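You operate a simulated robot arm through the tools that you are given. There is no shell and no other tool. Be economical: measure what you need, move in short steps, check, and stop when the job is done.

You run a simulated two-armed robot. Do the job below in one go: nothing can be reset, and whatever is moved stays where it is left.

## Task
Turn the booth dial to DAY. Put the tin labelled "job two" from the wooden bench on the clear part of the panel counter and the tin that says "green" on the shelf two under the white side table. Fetch the jar with the pink collar and set it on the sample two. Put the white tile on the glass plate with the blue knob. Pick up the tin marked job one with one hand, pass it to the other hand and put it on the white side table. Any order will do. Set down upright: tin, jar with the pink collar, tin marked job one.

It is judged by the outcome, as a careful person would: the job done as asked, and still so three seconds after it is handed in. It fails if anything else is knocked over, pushed out of place, dropped, spilled or broken.

## Robot
Two 7-joint arms with two-finger parallel grippers on one trunk, on a base that drives. Base frame: it is fixed to the floor where the robot stands at the start and does not move with it; the origin is under the middle of the robot, x ahead of it, y to its left, z up. Readings come in mm, degrees, newtons and seconds.
The left shoulder is at the start at [30, 119, 1035], the right one opposite. With the tool pointing down near the work surface each hand reaches from about 280 to 680 mm from the robot's upright axis, wherever it stands, measured 20 degrees to its own side. Places, roughly: booth dial [800, 0, 1300]; clear part of the panel counter (25x46 cm) [3460, 2100, 900]; glass plate with the blue knob (13x17 cm) [1440, 140, 940]; jar with the pink collar (5x5x5 cm) [300, 800, 900]; sample two [250, 750, 1000]; shelf two under the white side table [-2600, 2700, 500]; tin labelled green, tin labelled red, tin marked j [500, 750, 1000]; tin marked job one [750, 1250, 1000]; white side table [-2600, 2700, 800]; white tile [250, 1000, 1000]. Payload 3.43 kg a hand.
The tool frame of a hand sits at the grasp point between the pads (the TCP): z along the fingers, y along the line on which they close. The tips reach 30 mm beyond it. Largest opening 94 mm; finger width 28, thickness 10; the body of the gripper, 50 by 96 mm, starts 55 mm behind the TCP.
Orientation is told as [roll, pitch, yaw] about the base's x, y, z axes, in that order, counted from this pose: with the fingers straight down and closing along the base's y, the tool's x points along the base's -x, its y along +y and its z along -z.

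## Interface
- The arms move only by the tool send_rows. It takes "left_targets", "right_targets" or both (then of equal length, played together; a hand with none holds still); each is a list of rows, each a list of 7 numbers: the turn, a rotation vector about the base's x, y, z in degrees, then the shift along the base's x, y, z in cm, then the closure, from 0 (fully open) to 1 (shut). In form: [[rx, ry, rz, x, y, z, claw], ...]. A call has 1 to 10 rows; each row shifts and turns the commanded pose from where the row before left it. A row lasts 0.2 s, in which the tool goes at most 50 mm and 8.6 degrees; a call with a longer step from one row to the next is refused whole, and so is a gripper value outside its range. A pose out of reach is approached as far as the arm can. The call stops where the force on the tool passes 40 N (or 10 N more than at its start, if that is more) or the arm is blocked; 0.2 s more then pass. The fingers move at their own pace (about 72 mm/s each) and stop on an object; they squeeze with about 25 N. The grip force told is the motor's: it shows also when the fingers shut on nothing. Time passes only in rows, and 0.2 s behind the last, so rows that do not move let the fingers close. The reply holds the time, the measured pose of the TCP, the force on the tool along the base axes, the opening and the grip force, in the units named above and with some noise, with the torque about the TCP (base axes, N m) and any sound that the robot's microphone picked up.
- Cameras (640 x 400 px; columns grow to the right, rows downward): "scene" is now at [33.8, 39.9, 1743.2]; the picture's right is [0.55, -0.83, 0.00], its down [-0.67, -0.44, -0.60] and it looks along [0.50, 0.33, -0.80] (base axes); focal length 276 px, centre (320, 200). "left" rides on the left gripper at [76, -14, -103] in its tool frame; the picture's right is [0.18, 0.98, 0.00], its down [-0.75, 0.14, -0.64] and it looks along [-0.63, 0.12, 0.77] (tool axes); focal length 243 px, centre (320, 200). "right" rides on the right gripper at [76, 14, -102] in its tool frame; the picture's right is [-0.18, 0.98, 0.00], its down [-0.75, -0.14, -0.64] and it looks along [-0.63, -0.12, 0.77] (tool axes); focal length 243 px, centre (320, 200).
- capture(camera): a new picture of that camera. No time passes.
- raise_lower(by): slides the trunk up (or, below 0, down) by that many mm; the arms and the scene camera ride with it, the base frame stays. It gives what a move gives, with no picture.
- base_move(legs): drives the robot by 1 to 6 legs, each [ahead, turn to the left] in mm and degrees, along the robot's own axes; the way and the turn of a leg run together, so that a leg with both is an arc; at most 1500 mm and 180 degrees a leg. The arms and the cameras ride along, it lands a little off, and it stops where it bumps. It gives what a move gives.
- turn_head(pan, tilt): turns the head with the scene camera to pan (to the left, within 143 degrees either way) and tilt (down, from -29 to 69), counted from straight ahead of the robot. It gives what a move gives.
- point_at(camera, pixels): for up to 12 pixels [column, row] of the newest picture of that camera ("zoom" is the newest enlarged one), the place [x, y, z] in the base frame of the surface seen there, good to about 2 mm, but the place of the scene camera against the robot may be out by one fixed shift of up to 12 mm in any direction. No time passes.
- zoom(camera, box): a new picture of the part [left, top, right, bottom] of that camera's present view, enlarged. No time passes.
- finish_job(): hands the job in; it is judged then, once.

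Go step by step. Measure first, check grasps and placings, and put right what went wrong. The budget is 124 turns and 128 pictures, counting those below and the enlarged ones. Unless the task says otherwise, let go and move clear before handing in.

The tools are called by a JSON object that holds its "fn" and its "kwargs". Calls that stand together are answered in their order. send_rows: Moves the arms, as the interface text tells. Its arguments: {"type":"object","properties":{"left_targets":{"type":"array","items":{"type":"array","items":{"type":"number"}}},"right_targets":{"type":"array","items":{"type":"array","items":{"type":"number"}}}},"required":[]} The other tools are called the same way: raise_lower (by) slides the trunk up or down; base_move (legs) drives the base; turn_head (pan, tilt) turns the head that bears the scene camera; capture (camera) takes a picture; point_at (camera, pixels) gives the place of the surface under pixels of a picture; zoom (camera, box) takes an enlarged picture of a part of a camera's view; finish_job () hands the job in.

At the start:

```text
time_s: 0.0
left_ee_pos: [404.0, 468.9, 999.8]
left_tcp_rot: [0.0, 0.0, 0.0]
left_contact_force: [0.2, 0.1, -0.2]
left_ft_torque: [-0.02, 0.0, 0.01]
left_width: 94.1
left_finger_force: 0.0
right_ee_pos: [293.7, 53.4, 1000.4]
right_tcp_rot: [0.0, 0.0, 0.0]
right_contact_force: [0.2, -0.3, 0.1]
right_ft_torque: [0.03, 0.01, 0.01]
right_width: 93.6
right_finger_force: 0.1
trunk travel left (down, up): [-300.0, 110.0]
robot x, y, heading: [-1.4, 3.2, -0.1]
head pan, tilt: [33.5, 53.2]
```

scene: 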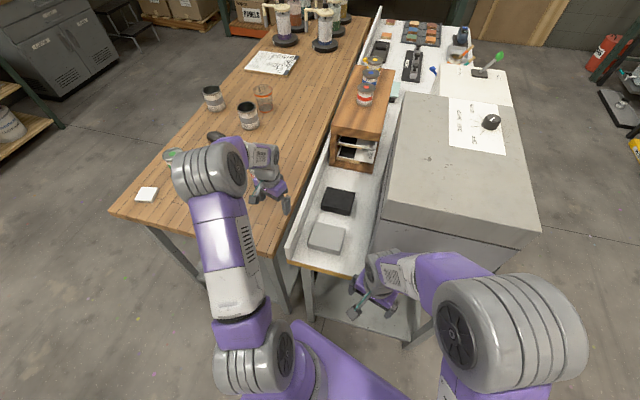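
right: 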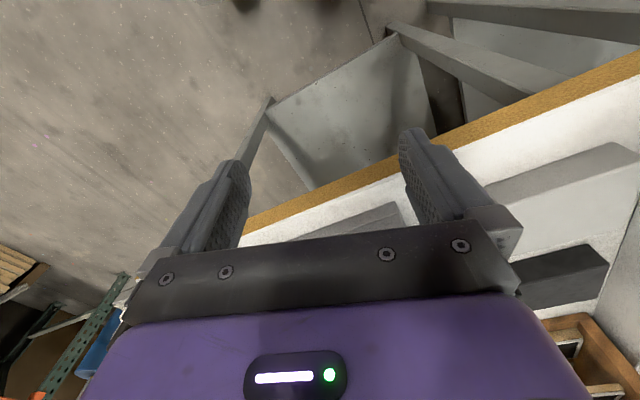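
left: 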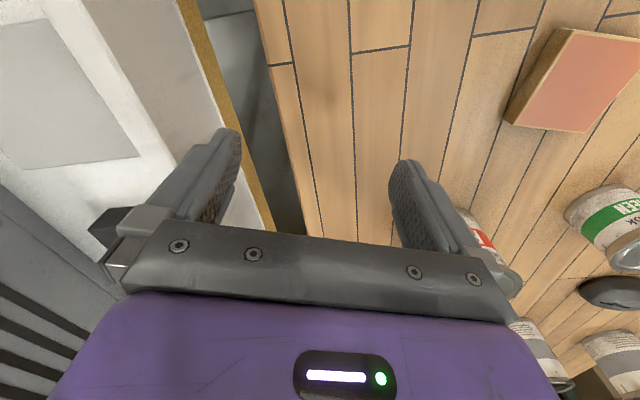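

The start picture shows the wooden bench with tins and a white tile at (146,194), and a panel counter with a hutch. I'll look around with the head to find everything.

{"fn": "turn_head", "kwargs": {"pan": 0, "tilt": 20}}

{"fn": "capture", "kwargs": {"camera": "scene"}}

{"fn": "turn_head", "kwargs": {"pan": 75, "tilt": 40}}

{"fn": "capture", "kwargs": {"camera": "scene"}}

{"fn": "turn_head", "kwargs": {"pan": 130, "tilt": 20}}

{"fn": "capture", "kwargs": {"camera": "scene"}}

{"fn": "turn_head", "kwargs": {"pan": 40, "tilt": 20}}

{"fn": "capture", "kwargs": {"camera": "scene"}}

```text
time_s: 1.0
left_ee_pos: [401.9, 470.2, 999.8]
left_tcp_rot: [0.0, 0.0, 0.0]
left_contact_force: [0.0, -1.0, 0.2]
left_ft_torque: [-0.02, 0.03, 0.02]
left_width: 94.1
left_finger_force: 0.1
right_ee_pos: [291.7, 53.4, 1000.7]
right_tcp_rot: [0.0, 0.0, 0.1]
right_contact_force: [0.5, 0.2, -0.2]
right_ft_torque: [0.01, 0.0, 0.02]
right_width: 93.8
right_finger_force: 0.2
trunk travel left (down, up): [-300.0, 110.0]
robot x, y, heading: [1.1, -0.9, -0.1]
head pan, tilt: [0.0, 20.0]
```

```text
124 pictures are left
```

scene: 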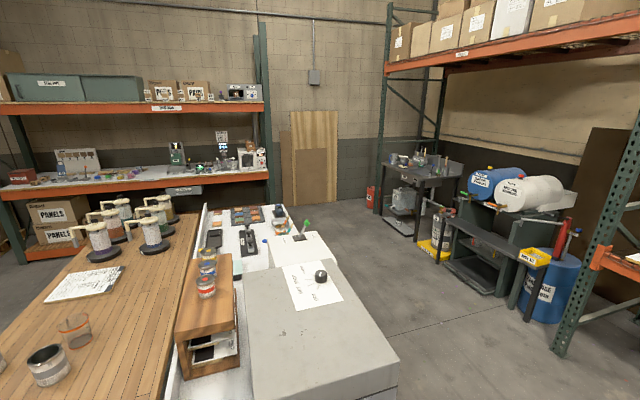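

```text
time_s: 2.5
left_ee_pos: [402.0, 469.4, 1000.1]
left_tcp_rot: [0.0, -0.1, 0.0]
left_contact_force: [0.7, 0.5, -0.6]
left_ft_torque: [-0.02, -0.03, -0.02]
left_width: 94.1
left_finger_force: 0.1
right_ee_pos: [292.2, 53.7, 1000.2]
right_tcp_rot: [0.0, 0.0, 0.0]
right_contact_force: [-0.1, 0.4, 0.0]
right_ft_torque: [0.03, -0.04, 0.02]
right_width: 93.8
right_finger_force: 0.0
trunk travel left (down, up): [-300.0, 110.0]
robot x, y, heading: [-2.1, -4.0, 0.2]
head pan, tilt: [75.0, 40.0]
```

```text
123 pictures are left
```

scene: 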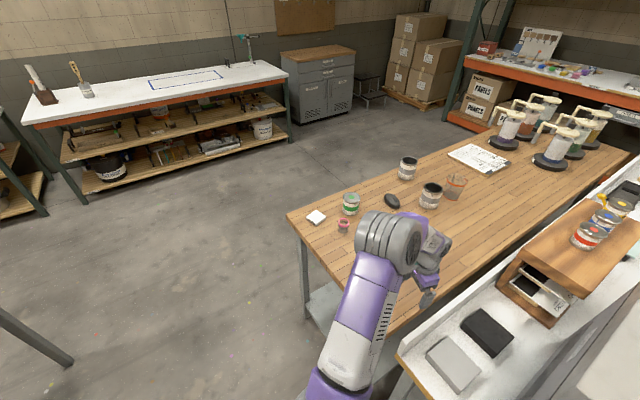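

```text
time_s: 3.7
left_ee_pos: [402.8, 469.5, 999.9]
left_tcp_rot: [0.0, -0.1, 0.1]
left_contact_force: [-1.2, -0.2, -0.2]
left_ft_torque: [0.03, 0.02, 0.03]
left_width: 93.8
left_finger_force: 0.1
right_ee_pos: [293.4, 54.4, 1000.5]
right_tcp_rot: [0.0, 0.0, 0.0]
right_contact_force: [0.5, -0.3, 0.1]
right_ft_torque: [0.01, 0.0, 0.01]
right_width: 93.8
right_finger_force: 0.0
trunk travel left (down, up): [-300.0, 110.0]
robot x, y, heading: [-1.5, 0.6, 0.2]
head pan, tilt: [130.0, 20.0]
```

```text
122 pictures are left
```

scene: 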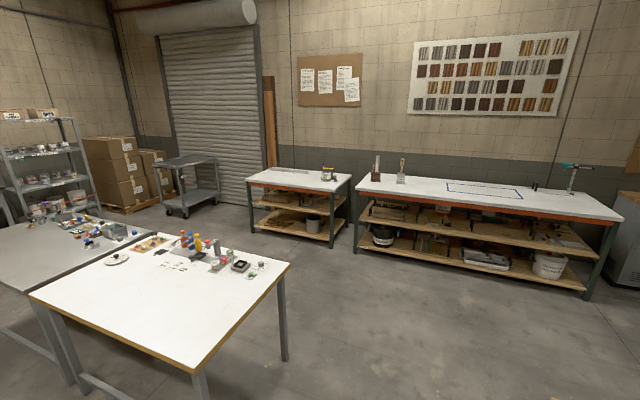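

```text
time_s: 5.3
left_ee_pos: [402.3, 470.5, 999.9]
left_tcp_rot: [0.0, 0.0, 0.0]
left_contact_force: [0.7, -0.4, 0.5]
left_ft_torque: [0.03, 0.01, 0.04]
left_width: 94.2
left_finger_force: 0.0
right_ee_pos: [292.9, 53.1, 999.5]
right_tcp_rot: [-0.1, 0.0, 0.0]
right_contact_force: [0.5, 1.0, 0.0]
right_ft_torque: [0.01, 0.01, 0.0]
right_width: 93.9
right_finger_force: 0.0
trunk travel left (down, up): [-300.0, 110.0]
robot x, y, heading: [2.2, 1.0, -0.1]
head pan, tilt: [40.0, 20.0]
```

```text
121 pictures are left
```

scene: 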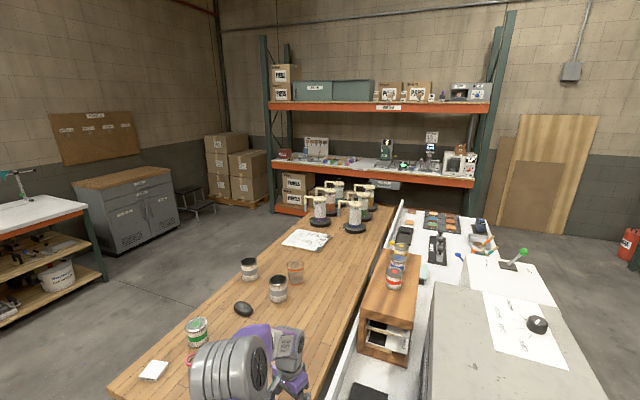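

The knob at (535,323), tins around (190,330)–(295,270), and a blue knob near (459,255) need detail. I'll zoom in on each.

{"fn": "zoom", "kwargs": {"camera": "scene", "box": [400, 190, 580, 370]}}

{"fn": "zoom", "kwargs": {"camera": "scene", "box": [120, 240, 320, 390]}}

{"fn": "zoom", "kwargs": {"camera": "scene", "box": [260, 70, 500, 220]}}

{"fn": "zoom", "kwargs": {"camera": "scene", "box": [340, 230, 440, 370]}}

```text
2.22 times, centred on (490, 280) of scene
```

zoom: 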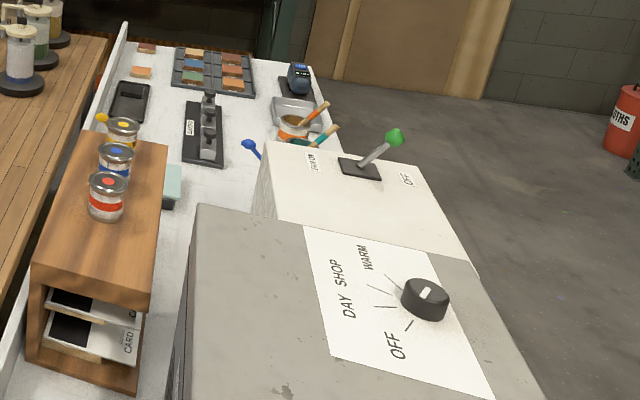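

```text
2.67 times, centred on (220, 315) of scene
```

zoom: 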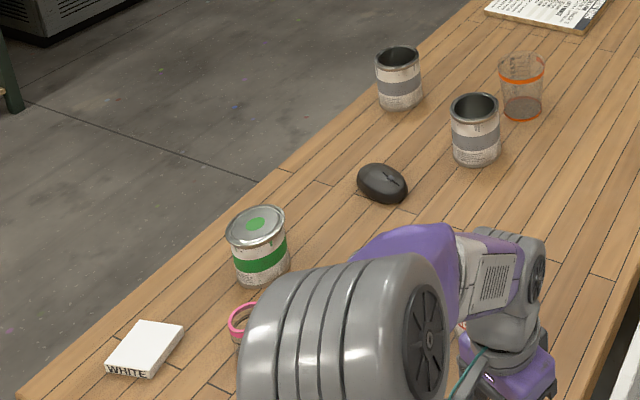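

```text
2.67 times, centred on (380, 145) of scene
```

zoom: 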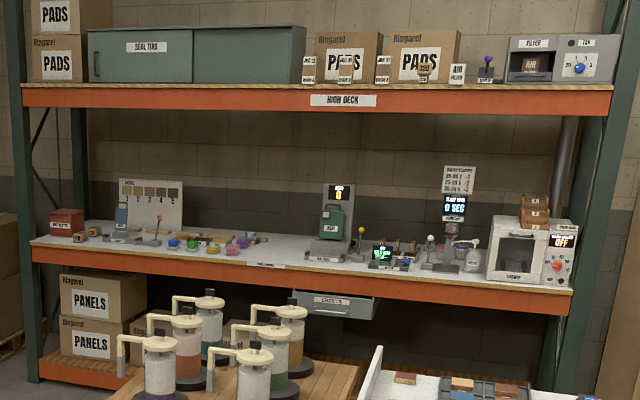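

```text
2.86 times, centred on (390, 300) of scene
```

zoom: 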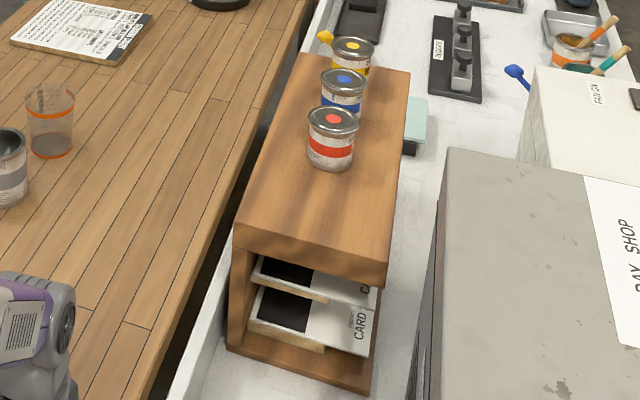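

The dial's labels are OFF/DAY/SHOP/WARM; the left arm hides part of the bench. I'll lift the left arm out of the way and look again.

{"fn": "send_rows", "kwargs": {"left_targets": [[0, 0, 0, 0, 0, 5, 0], [0, 0, 0, 0, 0, 5, 0], [0, 0, 0, 0, 0, 5, 0], [0, 0, 0, 0, -4, 3, 0], [0, 0, 0, 0, -4, 3, 0], [0, 0, 0, 0, -4, 0, 0], [0, 0, 0, 0, -4, 0, 0]]}}

{"fn": "turn_head", "kwargs": {"pan": 60, "tilt": 50}}

{"fn": "capture", "kwargs": {"camera": "scene"}}

{"fn": "capture", "kwargs": {"camera": "left"}}

```text
time_s: 7.0
left_ee_pos: [404.0, 307.7, 1213.0]
left_tcp_rot: [0.2, 0.0, 0.1]
left_contact_force: [-0.2, -0.3, 0.5]
left_ft_torque: [0.03, 0.0, 0.0]
left_width: 93.8
left_finger_force: 0.0
right_ee_pos: [293.0, 52.9, 1000.5]
right_tcp_rot: [-0.1, 0.0, 0.0]
right_contact_force: [-1.0, -1.2, 0.3]
right_ft_torque: [0.0, 0.0, 0.01]
right_width: 94.2
right_finger_force: 0.1
trunk travel left (down, up): [-300.0, 110.0]
robot x, y, heading: [1.3, 0.1, 0.1]
head pan, tilt: [40.0, 20.0]
```

```text
time_s: 7.9
left_ee_pos: [404.1, 309.1, 1212.7]
left_tcp_rot: [0.1, -0.1, 0.0]
left_contact_force: [-0.3, 0.2, -0.9]
left_ft_torque: [0.02, 0.03, -0.01]
left_width: 94.1
left_finger_force: 0.1
right_ee_pos: [292.1, 52.9, 1000.2]
right_tcp_rot: [0.0, 0.1, 0.0]
right_contact_force: [0.0, 0.3, -0.1]
right_ft_torque: [-0.02, -0.02, 0.0]
right_width: 93.8
right_finger_force: 0.2
trunk travel left (down, up): [-300.0, 110.0]
robot x, y, heading: [0.5, 0.7, -0.0]
head pan, tilt: [60.0, 50.0]
```

```text
116 pictures are left
```

scene: 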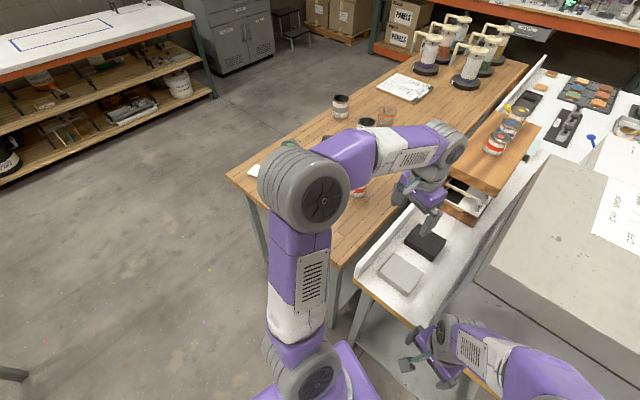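

```text
115 pictures are left
```

left: 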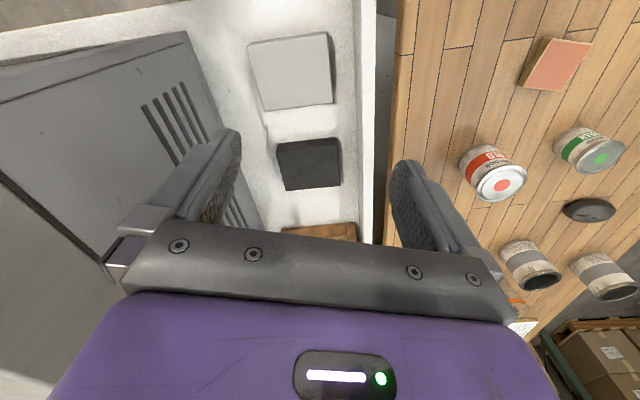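

The left camera shows a salmon slab (555,65), red tin (500,180), green tin (590,150), black lump (588,210) and two grey-banded tins. I'll measure them and take enlarged views.

{"fn": "point_at", "kwargs": {"camera": "left", "pixels": [[502, 186], [602, 159], [588, 208], [533, 282], [615, 290], [555, 65], [290, 70], [310, 165], [400, 100], [365, 100], [470, 60]]}}

{"fn": "send_rows", "kwargs": {"left_targets": [[0, 0, 0, -5, -2, 0, 0], [0, 0, 0, -5, 0, 0, 0], [0, 0, 0, -5, 0, 0, 0], [0, 0, 0, -3, 5, 0, 0], [0, 0, 0, 0, 5, 0, 0], [0, 0, 0, 0, 5, 0, 0]]}}

{"fn": "capture", "kwargs": {"camera": "left"}}

{"fn": "capture", "kwargs": {"camera": "scene"}}

```text
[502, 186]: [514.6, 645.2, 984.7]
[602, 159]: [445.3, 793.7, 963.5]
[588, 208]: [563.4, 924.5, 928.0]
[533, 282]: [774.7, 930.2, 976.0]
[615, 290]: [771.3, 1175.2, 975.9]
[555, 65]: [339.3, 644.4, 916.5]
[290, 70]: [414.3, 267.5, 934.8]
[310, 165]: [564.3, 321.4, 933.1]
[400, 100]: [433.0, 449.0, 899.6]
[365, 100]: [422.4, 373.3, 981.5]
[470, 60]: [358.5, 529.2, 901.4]
```

```text
refused: row 1 steps farther than a row can; nothing moved
```

```text
114 pictures are left
```

left: 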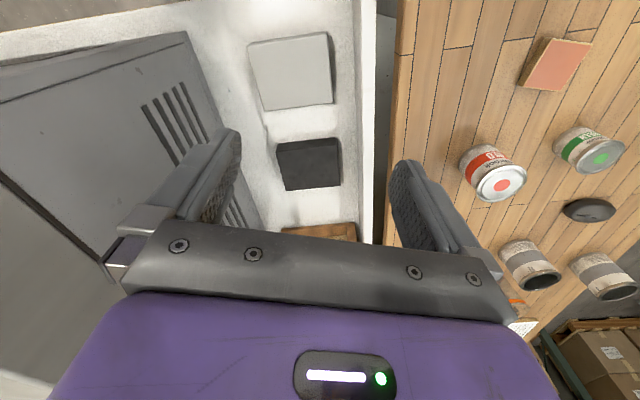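

```text
113 pictures are left
```

scene: 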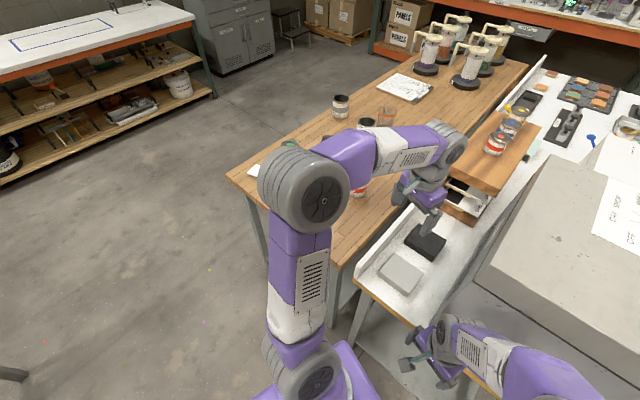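

I'll swing the left hand over the near-left bench to see the slab, jar and tile.

{"fn": "send_rows", "kwargs": {"left_targets": [[0, 0, 0, -3, 3.5, 0, 0], [0, 0, 0, -3, 3.5, 0, 0], [0, 0, 0, -3, 3.5, 0, 0], [0, 0, 0, -3, 3.5, 0, 0], [0, 0, 0, -3, 3.5, 0, 0], [0, 0, 0, -3, 3.5, 0, 0], [0, 0, 0, -3, 3.5, 0, 0], [0, 0, 0, -3, 3.5, 0, 0]]}}

{"fn": "capture", "kwargs": {"camera": "left"}}

{"fn": "turn_head", "kwargs": {"pan": 70, "tilt": 40}}

{"fn": "capture", "kwargs": {"camera": "scene"}}

```text
time_s: 9.7
left_ee_pos: [163.7, 589.3, 1208.8]
left_tcp_rot: [-0.1, 0.0, 0.0]
left_contact_force: [-0.1, 1.1, 0.9]
left_ft_torque: [-0.02, -0.01, -0.02]
left_width: 93.9
left_finger_force: 0.2
right_ee_pos: [292.3, 54.1, 1000.4]
right_tcp_rot: [0.0, 0.0, 0.0]
right_contact_force: [0.1, -0.3, 0.4]
right_ft_torque: [-0.01, 0.0, -0.03]
right_width: 94.4
right_finger_force: 0.1
trunk travel left (down, up): [-300.0, 110.0]
robot x, y, heading: [4.0, 4.5, 0.2]
head pan, tilt: [60.0, 50.0]
```

```text
112 pictures are left
```

left: 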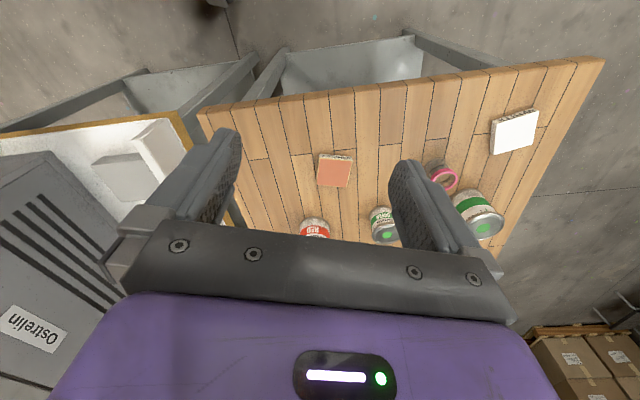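

```text
time_s: 10.4
left_ee_pos: [164.0, 588.1, 1208.9]
left_tcp_rot: [-0.1, 0.0, 0.0]
left_contact_force: [-0.4, 0.0, 1.2]
left_ft_torque: [0.01, -0.01, 0.01]
left_width: 93.9
left_finger_force: 0.2
right_ee_pos: [292.0, 52.8, 999.3]
right_tcp_rot: [0.0, 0.1, -0.1]
right_contact_force: [0.2, 0.7, -0.1]
right_ft_torque: [0.01, -0.01, -0.01]
right_width: 94.3
right_finger_force: 0.1
trunk travel left (down, up): [-300.0, 110.0]
robot x, y, heading: [2.9, -1.0, 0.1]
head pan, tilt: [70.0, 40.0]
```

```text
111 pictures are left
```

scene: 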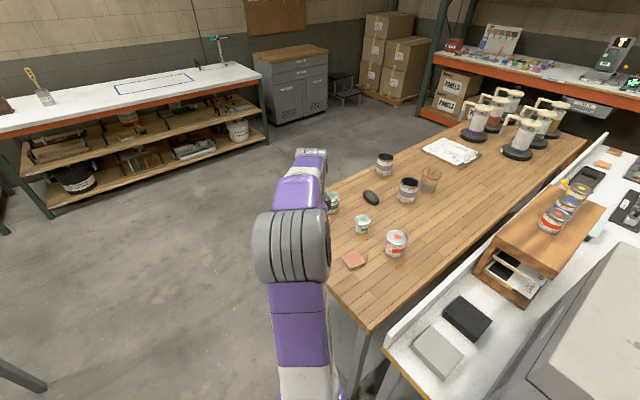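

There are two green tins: (384,225) small and (480,215) larger. I'll zoom in and measure.

{"fn": "zoom", "kwargs": {"camera": "left", "box": [290, 90, 550, 250]}}

{"fn": "point_at", "kwargs": {"camera": "left", "pixels": [[334, 172], [442, 178], [515, 132], [485, 228], [385, 234], [320, 232], [205, 112], [600, 62], [340, 157], [345, 185]]}}

{"fn": "zoom", "kwargs": {"camera": "scene", "box": [320, 130, 480, 290]}}

```text
2.46 times, centred on (420, 170) of left
```

zoom: 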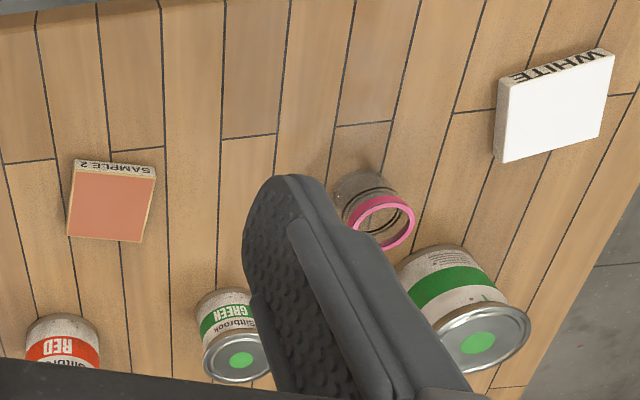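

```text
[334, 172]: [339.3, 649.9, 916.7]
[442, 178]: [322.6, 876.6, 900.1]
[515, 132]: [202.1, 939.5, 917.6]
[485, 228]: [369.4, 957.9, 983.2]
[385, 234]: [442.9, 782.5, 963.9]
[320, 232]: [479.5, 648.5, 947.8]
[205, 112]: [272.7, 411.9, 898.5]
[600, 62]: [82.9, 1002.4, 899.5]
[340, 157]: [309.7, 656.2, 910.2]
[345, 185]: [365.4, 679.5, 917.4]
```

```text
2.50 times, centred on (400, 210) of scene
```

zoom: 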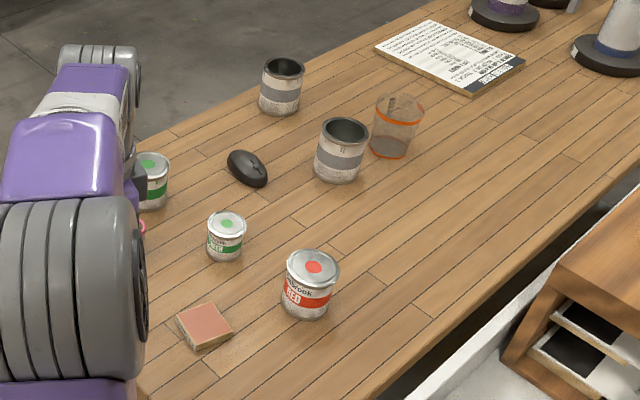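

"GREEN" is the small tin at (443,782); the salmon slab is "SAMPLE 2". Next I measure the dial, the glass plate and the counter ahead.

{"fn": "turn_head", "kwargs": {"pan": 10, "tilt": 35}}

{"fn": "capture", "kwargs": {"camera": "scene"}}

{"fn": "zoom", "kwargs": {"camera": "scene", "box": [260, 60, 480, 200]}}

```text
time_s: 11.7
left_ee_pos: [164.1, 588.8, 1209.8]
left_tcp_rot: [0.0, 0.0, 0.0]
left_contact_force: [0.1, 0.6, 0.1]
left_ft_torque: [-0.04, 0.02, 0.0]
left_width: 94.1
left_finger_force: 0.0
right_ee_pos: [292.6, 53.8, 999.5]
right_tcp_rot: [0.1, 0.0, -0.1]
right_contact_force: [0.2, -0.1, 0.2]
right_ft_torque: [0.03, -0.02, 0.02]
right_width: 93.9
right_finger_force: 0.1
trunk travel left (down, up): [-300.0, 110.0]
robot x, y, heading: [0.7, -2.6, 0.1]
head pan, tilt: [10.0, 35.0]
```

```text
108 pictures are left
```

scene: 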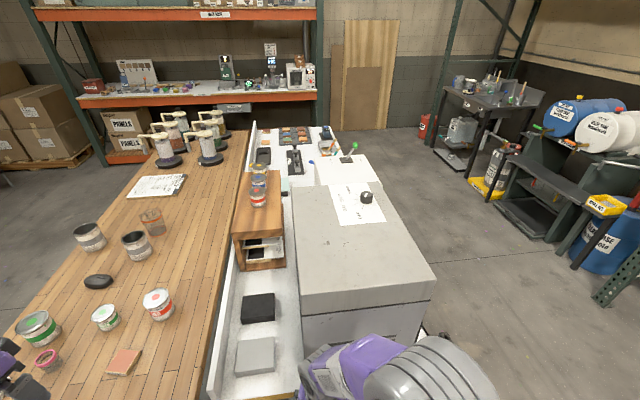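

```text
2.86 times, centred on (370, 130) of scene
```

zoom: 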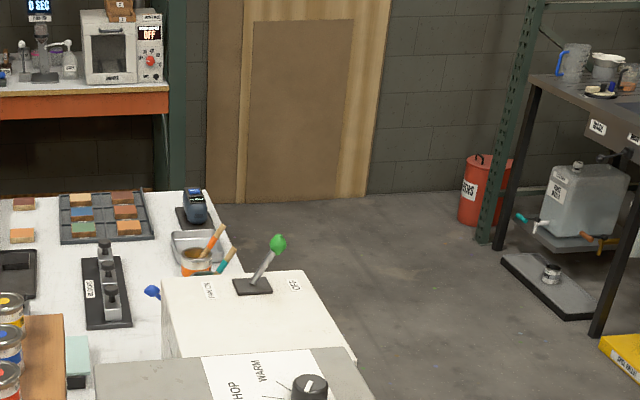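

{"fn": "point_at", "kwargs": {"camera": "scene", "pixels": [[367, 197], [350, 200], [300, 292], [432, 280], [298, 190], [383, 188], [338, 125], [283, 193], [286, 182], [311, 166], [372, 168], [264, 395]]}}

{"fn": "point_at", "kwargs": {"camera": "zoom", "pixels": [[152, 292], [78, 355], [235, 295], [220, 255], [190, 205], [560, 290], [400, 330], [310, 385], [76, 382], [130, 350]]}}

{"fn": "zoom", "kwargs": {"camera": "scene", "box": [0, 160, 260, 390]}}

{"fn": "zoom", "kwargs": {"camera": "scene", "box": [320, 160, 420, 240]}}

```text
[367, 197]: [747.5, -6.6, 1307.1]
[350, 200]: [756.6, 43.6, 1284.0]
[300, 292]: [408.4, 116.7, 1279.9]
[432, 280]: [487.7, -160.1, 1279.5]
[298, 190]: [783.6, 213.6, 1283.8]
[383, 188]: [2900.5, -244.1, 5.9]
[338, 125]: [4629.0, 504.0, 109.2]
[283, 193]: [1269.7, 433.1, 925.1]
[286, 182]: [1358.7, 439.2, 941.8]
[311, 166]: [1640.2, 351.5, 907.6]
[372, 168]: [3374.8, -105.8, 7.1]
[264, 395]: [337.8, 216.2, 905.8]
```

```text
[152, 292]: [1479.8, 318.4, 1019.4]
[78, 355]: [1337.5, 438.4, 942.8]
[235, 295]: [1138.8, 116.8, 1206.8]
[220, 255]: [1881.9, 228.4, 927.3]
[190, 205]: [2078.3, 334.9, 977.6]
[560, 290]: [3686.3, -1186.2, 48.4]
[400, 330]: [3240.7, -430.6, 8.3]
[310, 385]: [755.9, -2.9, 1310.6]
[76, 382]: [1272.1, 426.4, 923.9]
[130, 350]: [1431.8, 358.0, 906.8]
```

```text
1.74 times, centred on (130, 275) of scene
```

zoom: 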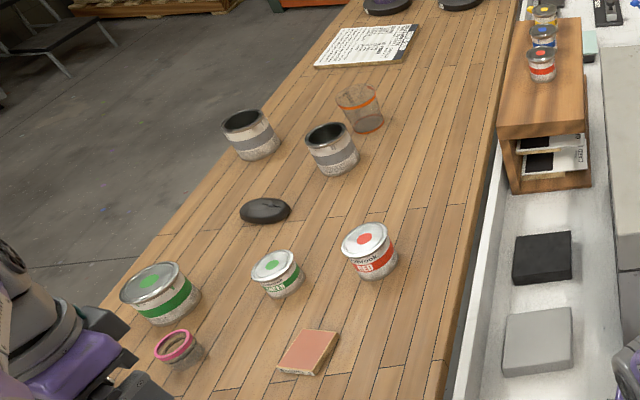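

```text
5.00 times, centred on (370, 200) of scene
```

zoom: 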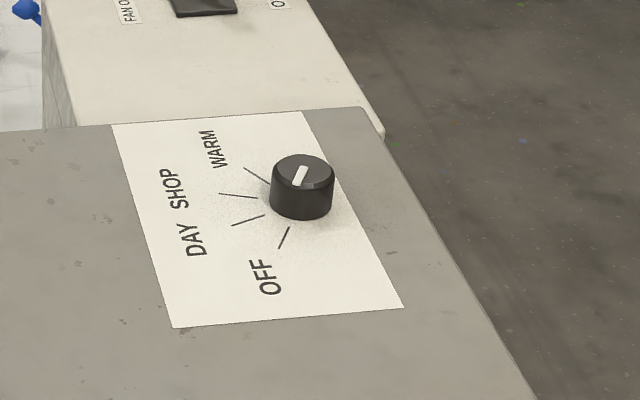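

The dial knob is at about (750,-5), top 1309, pointing OFF; the tins are on a bench rotated ~18°. I'll raise the right hand and drive to the bench end, square to it.

{"fn": "send_rows", "kwargs": {"right_targets": [[0, 0, 0, 0, 0, 5, 0], [0, 0, 0, 0, 0, 5, 0], [0, 0, 0, 0, -4, 3, 0], [0, 0, 0, 0, -4, 3, 0], [0, 0, 0, 0, -4, 0, 0], [0, 0, 0, 0, -4, 0, 0]]}}

{"fn": "point_at", "kwargs": {"camera": "zoom", "pixels": [[279, 248], [288, 228], [233, 225], [264, 215], [220, 193], [256, 198], [246, 168], [270, 183], [294, 184], [306, 169], [302, 178], [302, 215]]}}

{"fn": "base_move", "kwargs": {"legs": [[0, 101.2], [604, 0], [0, -83.3]]}}

{"fn": "capture", "kwargs": {"camera": "left"}}

{"fn": "turn_head", "kwargs": {"pan": 0, "tilt": 45}}

{"fn": "capture", "kwargs": {"camera": "scene"}}

```text
time_s: 13.1
left_ee_pos: [162.4, 587.9, 1209.2]
left_tcp_rot: [0.1, 0.1, 0.0]
left_contact_force: [0.2, -0.4, 1.0]
left_ft_torque: [0.01, 0.01, -0.01]
left_width: 94.1
left_finger_force: 0.1
right_ee_pos: [289.7, -107.3, 1162.1]
right_tcp_rot: [0.0, 0.0, 0.0]
right_contact_force: [-0.4, -0.3, 0.4]
right_ft_torque: [0.04, -0.01, -0.02]
right_width: 93.8
right_finger_force: 0.0
trunk travel left (down, up): [-300.0, 110.0]
robot x, y, heading: [-0.2, -1.6, 0.1]
head pan, tilt: [10.0, 35.0]
```

```text
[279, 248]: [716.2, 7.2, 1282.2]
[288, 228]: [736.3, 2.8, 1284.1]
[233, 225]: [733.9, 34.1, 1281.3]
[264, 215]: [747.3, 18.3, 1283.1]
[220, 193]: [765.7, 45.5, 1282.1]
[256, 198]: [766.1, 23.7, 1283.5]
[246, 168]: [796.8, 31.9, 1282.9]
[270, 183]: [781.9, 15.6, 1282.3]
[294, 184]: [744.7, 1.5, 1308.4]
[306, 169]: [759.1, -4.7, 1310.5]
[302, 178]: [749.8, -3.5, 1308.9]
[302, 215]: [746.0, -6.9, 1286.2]
```

```text
time_s: 24.4
left_ee_pos: [-194.3, 1201.5, 1209.5]
left_tcp_rot: [0.0, 0.0, 20.8]
left_contact_force: [0.4, -0.4, 0.7]
left_ft_torque: [0.0, 0.0, 0.01]
left_width: 94.1
left_finger_force: 0.1
right_ee_pos: [171.1, 596.8, 1161.0]
right_tcp_rot: [0.1, 0.0, 20.8]
right_contact_force: [0.3, 0.1, 0.4]
right_ft_torque: [-0.02, 0.02, 0.0]
right_width: 94.1
right_finger_force: 0.0
trunk travel left (down, up): [-300.0, 110.0]
robot x, y, heading: [-137.7, 591.4, 20.6]
head pan, tilt: [10.0, 35.0]
```

```text
104 pictures are left
```

left: 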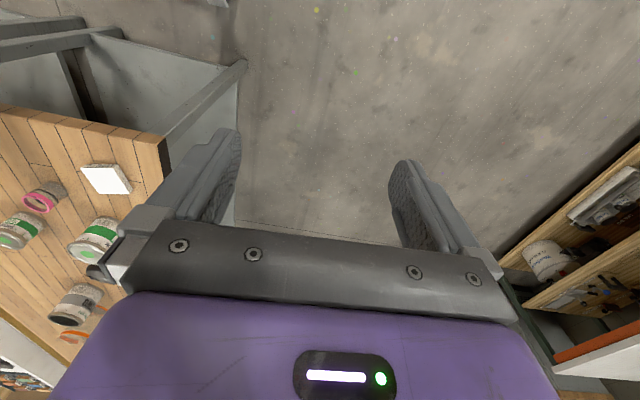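

```text
time_s: 25.1
left_ee_pos: [-195.4, 1200.3, 1208.9]
left_tcp_rot: [0.0, 0.0, 20.8]
left_contact_force: [0.9, -0.4, 0.0]
left_ft_torque: [0.0, 0.03, 0.02]
left_width: 94.1
left_finger_force: 0.0
right_ee_pos: [171.9, 597.8, 1159.4]
right_tcp_rot: [0.0, 0.0, 20.8]
right_contact_force: [-0.2, 0.1, -0.2]
right_ft_torque: [-0.01, 0.0, 0.02]
right_width: 93.9
right_finger_force: 0.0
trunk travel left (down, up): [-300.0, 110.0]
robot x, y, heading: [-136.3, 595.1, 20.9]
head pan, tilt: [0.0, 45.0]
```

```text
103 pictures are left
```

scene: 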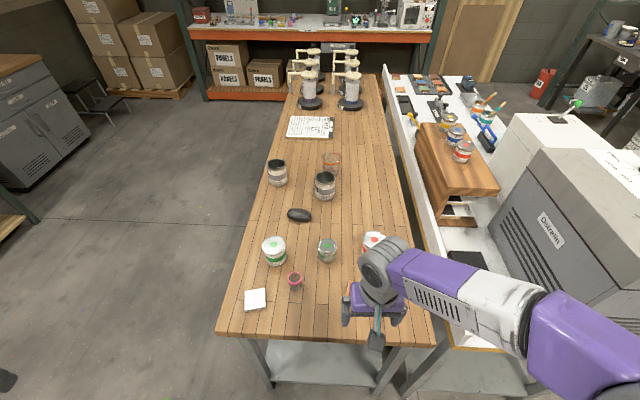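

Robot is at (-136,595), heading 20.8°, and all bench-end items lie ahead. I'll bring the left hand over toward the jar (295,282) and measure.

{"fn": "send_rows", "kwargs": {"left_targets": [[0, 0, 0, 3.4, -3.4, -1, 0], [0, 0, 0, 3.4, -3.4, -1, 0], [0, 0, 0, 3.4, -3.4, -1, 0], [0, 0, 0, 3.4, -3.4, -1, 0], [0, 0, 0, 3.4, -3.4, -1, 0], [0, 0, 0, 3.4, -3.4, -1, 0], [0, 0, 0, 3.4, -3.4, -1, 0], [0, 0, 0, 3.4, -3.4, -1, 0], [0, 0, 0, 3.4, -3.4, -1, 0], [0, 0, 0, 3.4, -3.4, -1, 0]]}}

{"fn": "capture", "kwargs": {"camera": "left"}}

```text
time_s: 27.3
left_ee_pos: [147.1, 860.6, 1110.0]
left_tcp_rot: [0.0, 0.2, 20.9]
left_contact_force: [-0.6, -0.4, 0.7]
left_ft_torque: [-0.01, 0.05, -0.01]
left_width: 94.1
left_finger_force: 0.1
right_ee_pos: [171.3, 597.3, 1161.6]
right_tcp_rot: [0.0, 0.1, 20.8]
right_contact_force: [0.7, 0.2, 0.0]
right_ft_torque: [0.01, 0.0, 0.01]
right_width: 93.9
right_finger_force: 0.1
trunk travel left (down, up): [-300.0, 110.0]
robot x, y, heading: [-133.5, 590.7, 20.7]
head pan, tilt: [0.0, 45.0]
```

```text
102 pictures are left
```

left: 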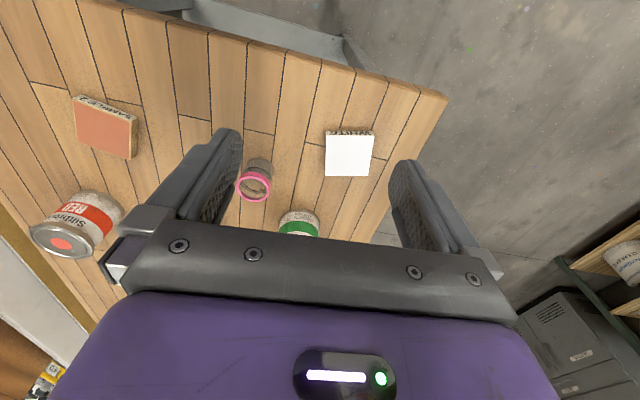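

The jar (254,182) and tile (348,153) are clear. I'll measure their edges.

{"fn": "zoom", "kwargs": {"camera": "left", "box": [220, 110, 400, 230]}}

{"fn": "point_at", "kwargs": {"camera": "zoom", "pixels": [[61, 263], [183, 265], [122, 220], [115, 323], [130, 175], [382, 84], [540, 88], [378, 232], [528, 235], [455, 160], [115, 210]]}}

{"fn": "point_at", "kwargs": {"camera": "left", "pixels": [[75, 97], [136, 116], [78, 138], [131, 159], [104, 130]]}}

```text
3.33 times, centred on (310, 170) of left
```

zoom: 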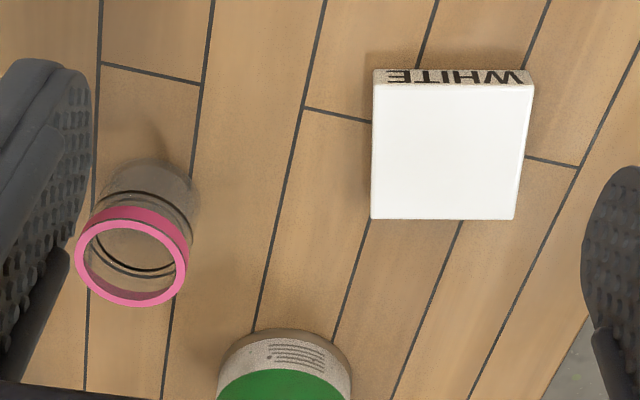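

```text
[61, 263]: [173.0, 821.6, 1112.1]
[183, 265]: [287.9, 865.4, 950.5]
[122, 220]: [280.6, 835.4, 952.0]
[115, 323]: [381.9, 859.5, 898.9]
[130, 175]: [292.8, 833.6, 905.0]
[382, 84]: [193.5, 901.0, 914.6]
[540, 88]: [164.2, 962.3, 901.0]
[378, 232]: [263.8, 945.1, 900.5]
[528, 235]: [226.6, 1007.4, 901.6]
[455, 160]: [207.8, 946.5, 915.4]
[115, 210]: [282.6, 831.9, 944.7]
```

```text
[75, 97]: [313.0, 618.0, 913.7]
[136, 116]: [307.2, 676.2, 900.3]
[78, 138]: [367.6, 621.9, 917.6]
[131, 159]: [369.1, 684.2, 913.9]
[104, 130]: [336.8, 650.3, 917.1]
```

I need more points on the jar's ring and the tile corners.

{"fn": "point_at", "kwargs": {"camera": "zoom", "pixels": [[80, 262], [85, 245], [132, 300], [105, 295], [180, 250], [130, 226], [378, 88], [526, 90], [376, 212], [510, 214], [450, 195]]}}

```text
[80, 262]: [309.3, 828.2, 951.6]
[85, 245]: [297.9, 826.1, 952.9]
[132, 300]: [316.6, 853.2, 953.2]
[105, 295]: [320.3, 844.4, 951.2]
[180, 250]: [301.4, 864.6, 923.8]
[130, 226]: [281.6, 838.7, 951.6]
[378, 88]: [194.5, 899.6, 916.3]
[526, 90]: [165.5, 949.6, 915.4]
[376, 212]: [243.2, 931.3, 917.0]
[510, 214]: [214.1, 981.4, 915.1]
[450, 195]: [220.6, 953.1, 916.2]
```

Jar centre is about (301,847), rim 952; tile centre (204,940), yaw ~30°. I'll lower the left hand around the jar.

{"fn": "send_rows", "kwargs": {"left_targets": [[0, 0, 0, 3.85, -0.34, -1.25, 0], [0, 0, 0, 3.85, -0.34, -1.25, 0], [0, 0, 0, 3.85, -0.34, -1.25, 0], [0, 0, 0, 3.85, -0.34, -1.25, 0], [0, 0, 0, 0, 0, -4, 0], [0, 0, 0, 0, 0, -4, 0], [0, 0, 0, 0, 0, -3, 0], [0, 0, 0, 0, 0, -1.5, 0], [0, 0, 0, 0, 0, 0, 0]]}}

{"fn": "capture", "kwargs": {"camera": "left"}}

```text
time_s: 29.3
left_ee_pos: [299.9, 849.4, 935.6]
left_tcp_rot: [-0.1, -0.1, 20.7]
left_contact_force: [0.6, -0.5, 0.9]
left_ft_torque: [0.01, 0.0, 0.0]
left_width: 93.9
left_finger_force: 0.2
right_ee_pos: [170.5, 598.4, 1161.1]
right_tcp_rot: [0.1, 0.0, 20.8]
right_contact_force: [-0.2, 0.2, -0.1]
right_ft_torque: [-0.02, 0.03, -0.01]
right_width: 93.9
right_finger_force: 0.0
trunk travel left (down, up): [-300.0, 110.0]
robot x, y, heading: [-136.9, 590.5, 20.7]
head pan, tilt: [0.0, 45.0]
```

```text
100 pictures are left
```

left: 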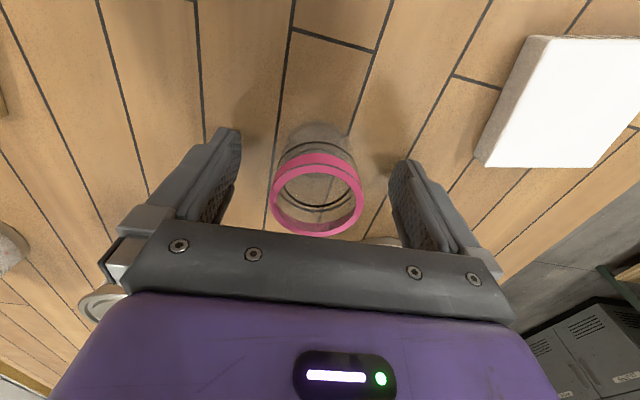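

The jar sits between the pads. I'll close, check the grip, and lift.

{"fn": "send_rows", "kwargs": {"left_targets": [[0, 0, 0, 0, 0, 0, 1], [0, 0, 0, 0, 0, 0, 1], [0, 0, 0, 0, 0, 0, 1], [0, 0, 0, 0, 0, 0, 1], [0, 0, 0, 0, 0, 2, 1], [0, 0, 0, 0, 0, 3, 1], [0, 0, 0, 0, 0, 3, 1]]}}

{"fn": "capture", "kwargs": {"camera": "left"}}

```text
time_s: 30.9
left_ee_pos: [300.3, 848.4, 1015.6]
left_tcp_rot: [0.0, 0.0, 20.8]
left_contact_force: [0.7, 0.9, 0.1]
left_ft_torque: [0.0, 0.02, 0.02]
left_width: 40.2
left_finger_force: 25.0
right_ee_pos: [170.6, 597.4, 1160.3]
right_tcp_rot: [0.1, 0.0, 20.7]
right_contact_force: [-0.3, 0.7, -0.2]
right_ft_torque: [0.05, 0.0, 0.0]
right_width: 93.9
right_finger_force: 0.1
trunk travel left (down, up): [-300.0, 110.0]
robot x, y, heading: [-136.8, 596.2, 20.8]
head pan, tilt: [0.0, 45.0]
```

```text
99 pictures are left
```

left: 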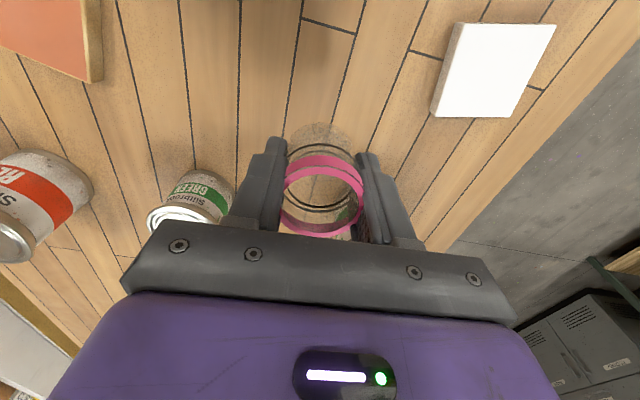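

Jar is held (40 mm). I'll carry it above sample two and look.

{"fn": "send_rows", "kwargs": {"left_targets": [[0, 0, 0, 0.77, -3.96, 0, 1], [0, 0, 0, 0.77, -3.96, 0, 1], [0, 0, 0, 0.77, -3.96, 0, 1], [0, 0, 0, 0.77, -3.96, 0, 1], [0, 0, 0, 0.77, -3.96, 0, 1], [0, 0, 0, 0, 0, -2, 1], [0, 0, 0, 0, 0, -1.5, 1], [0, 0, 0, 0, 0, 0, 1]]}}

{"fn": "capture", "kwargs": {"camera": "left"}}

```text
time_s: 32.7
left_ee_pos: [338.2, 652.1, 980.5]
left_tcp_rot: [0.0, 0.1, 20.8]
left_contact_force: [0.1, 0.6, -0.4]
left_ft_torque: [-0.01, -0.01, 0.0]
left_width: 39.9
left_finger_force: 25.4
right_ee_pos: [170.6, 596.6, 1161.6]
right_tcp_rot: [0.0, -0.1, 20.8]
right_contact_force: [0.5, 0.4, 0.2]
right_ft_torque: [-0.07, -0.02, 0.0]
right_width: 93.9
right_finger_force: 0.2
trunk travel left (down, up): [-300.0, 110.0]
robot x, y, heading: [-135.1, 591.4, 20.9]
head pan, tilt: [0.0, 45.0]
```

```text
98 pictures are left
```

left: 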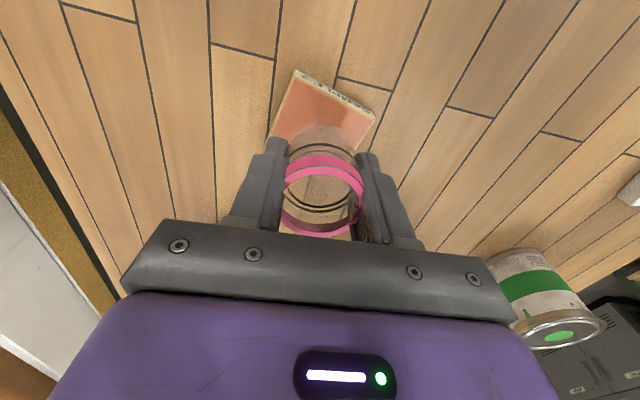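

Jar is over the slab. I'll lower until it seats.

{"fn": "send_rows", "kwargs": {"left_targets": [[0, 0, 0, 0, 0, -1.5, 1], [0, 0, 0, 0, 0, -0.9, 1], [0, 0, 0, 0, 0, -0.3, 1], [0, 0, 0, 0, 0, 0, 1]]}}

{"fn": "zoom", "kwargs": {"camera": "left", "box": [220, 50, 420, 250]}}

```text
time_s: 33.7
left_ee_pos: [338.4, 651.2, 952.7]
left_tcp_rot: [0.1, 0.0, 20.7]
left_contact_force: [0.2, 0.6, 1.1]
left_ft_torque: [-0.02, 0.03, -0.03]
left_width: 39.5
left_finger_force: 25.7
right_ee_pos: [171.5, 596.8, 1161.4]
right_tcp_rot: [0.1, 0.0, 20.7]
right_contact_force: [0.1, -0.5, 0.1]
right_ft_torque: [-0.01, 0.01, -0.01]
right_width: 93.8
right_finger_force: 0.0
trunk travel left (down, up): [-300.0, 110.0]
robot x, y, heading: [-140.7, 592.6, 20.8]
head pan, tilt: [0.0, 45.0]
```

```text
2.00 times, centred on (320, 150) of left
```

zoom: 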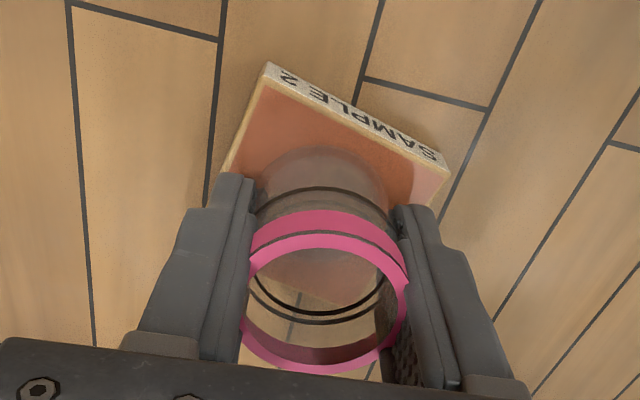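

The base is centred on the slab; no clear contact yet, so I'll go 2 mm lower, then open and back up.

{"fn": "send_rows", "kwargs": {"left_targets": [[0, 0, 0, 0, 0, -0.15, 1], [0, 0, 0, 0, 0, 0, 1]]}}

{"fn": "send_rows", "kwargs": {"left_targets": [[0, 0, 0, 0, 0, 0, 0.45], [0, 0, 0, 0, 0, 0, 0.2], [0, 0, 0, 0, 0, 0, 0], [0, 0, 0, 0, 0, 0, 0], [0, 0, 0, 0, 0, 3, 0], [0, 0, 0, 0, 0, 4, 0], [0, 0, 0, 0, 0, 4, 0]]}}

{"fn": "capture", "kwargs": {"camera": "left"}}

```text
time_s: 34.3
left_ee_pos: [338.4, 650.0, 952.3]
left_tcp_rot: [-0.1, -0.2, 20.8]
left_contact_force: [-0.4, 2.3, 12.8]
left_ft_torque: [0.11, 0.03, -0.03]
left_width: 40.0
left_finger_force: 25.1
right_ee_pos: [170.1, 598.1, 1161.3]
right_tcp_rot: [0.0, 0.0, 20.8]
right_contact_force: [-0.3, 0.6, -0.3]
right_ft_torque: [0.02, 0.02, 0.0]
right_width: 94.0
right_finger_force: 0.0
trunk travel left (down, up): [-300.0, 110.0]
robot x, y, heading: [-140.8, 594.0, 20.8]
head pan, tilt: [0.0, 45.0]
```

```text
time_s: 35.9
left_ee_pos: [336.6, 650.7, 1060.7]
left_tcp_rot: [0.0, 0.0, 20.9]
left_contact_force: [0.9, 0.1, 0.3]
left_ft_torque: [0.0, 0.0, 0.0]
left_width: 94.0
left_finger_force: 0.0
right_ee_pos: [171.1, 598.0, 1160.7]
right_tcp_rot: [-0.1, 0.0, 20.8]
right_contact_force: [-0.2, 0.9, -0.1]
right_ft_torque: [-0.02, 0.01, -0.02]
right_width: 93.8
right_finger_force: 0.1
trunk travel left (down, up): [-300.0, 110.0]
robot x, y, heading: [-137.7, 596.4, 21.0]
head pan, tilt: [0.0, 45.0]
```

```text
96 pictures are left
```

left: 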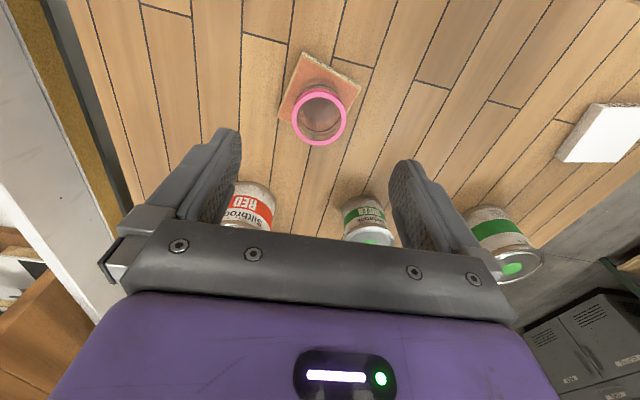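

The jar stands on SAMPLE 2. Next: the tile, with the left hand at yaw 30°.

{"fn": "send_rows", "kwargs": {"left_targets": [[0, 0, 1.3, -1.89, 4.14, -0.86, 0], [0, 0, 1.3, -1.89, 4.14, -0.86, 0], [0, 0, 1.3, -1.89, 4.14, -0.86, 0], [0, 0, 1.3, -1.89, 4.14, -0.86, 0], [0, 0, 1.3, -1.89, 4.14, -0.86, 0], [0, 0, 1.3, -1.89, 4.14, -0.86, 0], [0, 0, 1.3, -1.89, 4.14, -0.86, 0], [0, 0, 0, 0, 0, -2, 0], [0, 0, 0, 0, 0, 0, 0]]}}

{"fn": "capture", "kwargs": {"camera": "left"}}

```text
time_s: 37.9
left_ee_pos: [205.7, 938.8, 980.3]
left_tcp_rot: [0.0, 0.1, 29.9]
left_contact_force: [0.0, -0.4, 0.2]
left_ft_torque: [-0.01, 0.0, 0.01]
left_width: 94.1
left_finger_force: 0.0
right_ee_pos: [171.3, 597.7, 1161.1]
right_tcp_rot: [0.1, 0.1, 20.9]
right_contact_force: [0.0, 0.1, -1.1]
right_ft_torque: [-0.04, 0.01, -0.05]
right_width: 93.7
right_finger_force: 0.0
trunk travel left (down, up): [-300.0, 110.0]
robot x, y, heading: [-139.3, 595.7, 20.9]
head pan, tilt: [0.0, 45.0]
```

```text
95 pictures are left
```

left: 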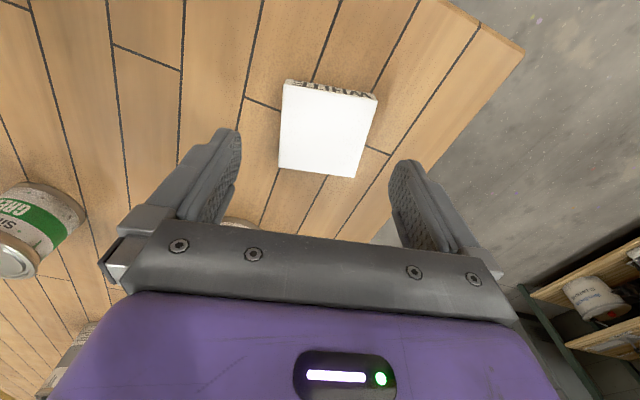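

The tile is aligned with the fingers. Descend, close and lift.

{"fn": "send_rows", "kwargs": {"left_targets": [[0, 0, 0, 0, 0, -3, 0], [0, 0, 0, 0, 0, -1.75, 0], [0, 0, 0, 0, 0, 0, 0], [0, 0, 0, 0, 0, 0, 1], [0, 0, 0, 0, 0, 0, 1], [0, 0, 0, 0, 0, 0, 1], [0, 0, 0, 0, 0, 0, 1], [0, 0, 0, 0, 0, 3, 1], [0, 0, 0, 0, 0, 5, 1], [0, 0, 0, 0, 0, 5, 1]]}}

{"fn": "capture", "kwargs": {"camera": "left"}}

```text
time_s: 40.1
left_ee_pos: [204.7, 937.3, 1063.5]
left_tcp_rot: [0.1, 0.0, 29.8]
left_contact_force: [-0.1, -0.3, -1.9]
left_ft_torque: [0.0, -0.03, 0.02]
left_width: 63.4
left_finger_force: 24.5
right_ee_pos: [171.9, 597.1, 1161.2]
right_tcp_rot: [-0.1, 0.1, 20.8]
right_contact_force: [1.7, -0.1, 0.6]
right_ft_torque: [-0.01, -0.03, 0.01]
right_width: 94.2
right_finger_force: 0.1
trunk travel left (down, up): [-300.0, 110.0]
robot x, y, heading: [-141.6, 597.1, 21.0]
head pan, tilt: [0.0, 45.0]
```

```text
94 pictures are left
```

left: 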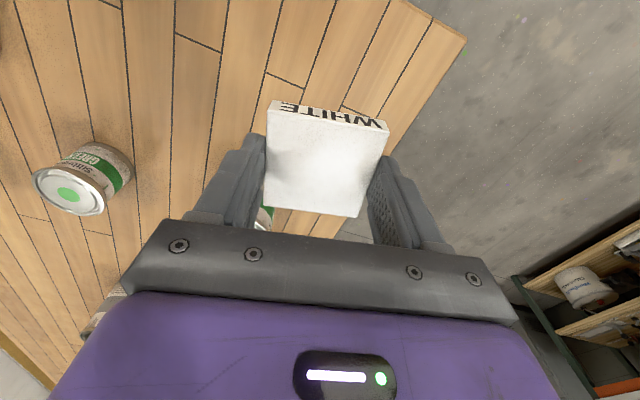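

Tile is held (63 mm). I'll bring the left hand in front, then drive round to the right side of the counter and look.

{"fn": "send_rows", "kwargs": {"left_targets": [[0, 0, -1, 0, -4, 3, 1], [0, 0, -1, 0, -4, 3, 1], [0, 0, -1, 0, -4, 3, 1], [0, 0, -1, 0, -4, 0, 1], [0, 0, -1, 0, -3, 0, 1]]}}

{"fn": "base_move", "kwargs": {"legs": [[0, -110.8], [1100, 0], [0, 90]]}}

{"fn": "turn_head", "kwargs": {"pan": 10, "tilt": 30}}

{"fn": "capture", "kwargs": {"camera": "scene"}}

```text
time_s: 41.3
left_ee_pos: [204.5, 748.3, 1152.6]
left_tcp_rot: [0.0, 0.1, 25.0]
left_contact_force: [0.0, -0.1, -0.8]
left_ft_torque: [0.01, -0.01, 0.01]
left_width: 63.7
left_finger_force: 25.2
right_ee_pos: [171.6, 596.8, 1160.8]
right_tcp_rot: [0.0, 0.0, 20.8]
right_contact_force: [-0.5, -0.2, 0.9]
right_ft_torque: [-0.01, 0.01, -0.01]
right_width: 94.0
right_finger_force: 0.1
trunk travel left (down, up): [-300.0, 110.0]
robot x, y, heading: [-137.8, 591.9, 20.8]
head pan, tilt: [0.0, 45.0]
```

```text
time_s: 55.5
left_ee_pos: [228.8, -496.1, 1152.7]
left_tcp_rot: [0.0, 0.0, 3.1]
left_contact_force: [-0.6, -1.1, -1.3]
left_ft_torque: [-0.03, -0.02, -0.02]
left_width: 63.5
left_finger_force: 25.1
right_ee_pos: [142.4, -623.5, 1160.4]
right_tcp_rot: [0.0, 0.0, -1.0]
right_contact_force: [0.5, 0.0, 0.0]
right_ft_torque: [0.0, -0.02, 0.04]
right_width: 94.3
right_finger_force: 0.1
trunk travel left (down, up): [-300.0, 110.0]
robot x, y, heading: [-148.8, -512.9, -0.8]
head pan, tilt: [0.0, 45.0]
```

```text
time_s: 56.2
left_ee_pos: [229.5, -496.8, 1151.4]
left_tcp_rot: [0.1, 0.0, 3.0]
left_contact_force: [-0.4, 0.5, -0.4]
left_ft_torque: [0.0, 0.02, -0.05]
left_width: 63.4
left_finger_force: 24.9
right_ee_pos: [142.3, -624.2, 1162.2]
right_tcp_rot: [0.0, 0.0, -1.1]
right_contact_force: [0.2, 0.5, -0.8]
right_ft_torque: [-0.02, -0.03, 0.01]
right_width: 94.1
right_finger_force: 0.0
trunk travel left (down, up): [-300.0, 110.0]
robot x, y, heading: [-145.9, -512.4, -1.0]
head pan, tilt: [10.0, 30.0]
```

```text
93 pictures are left
```

scene: 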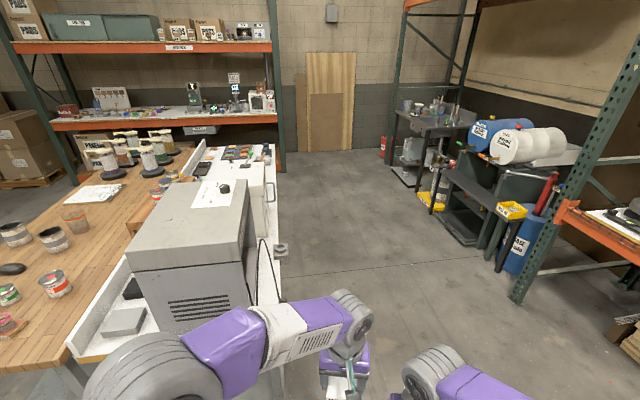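

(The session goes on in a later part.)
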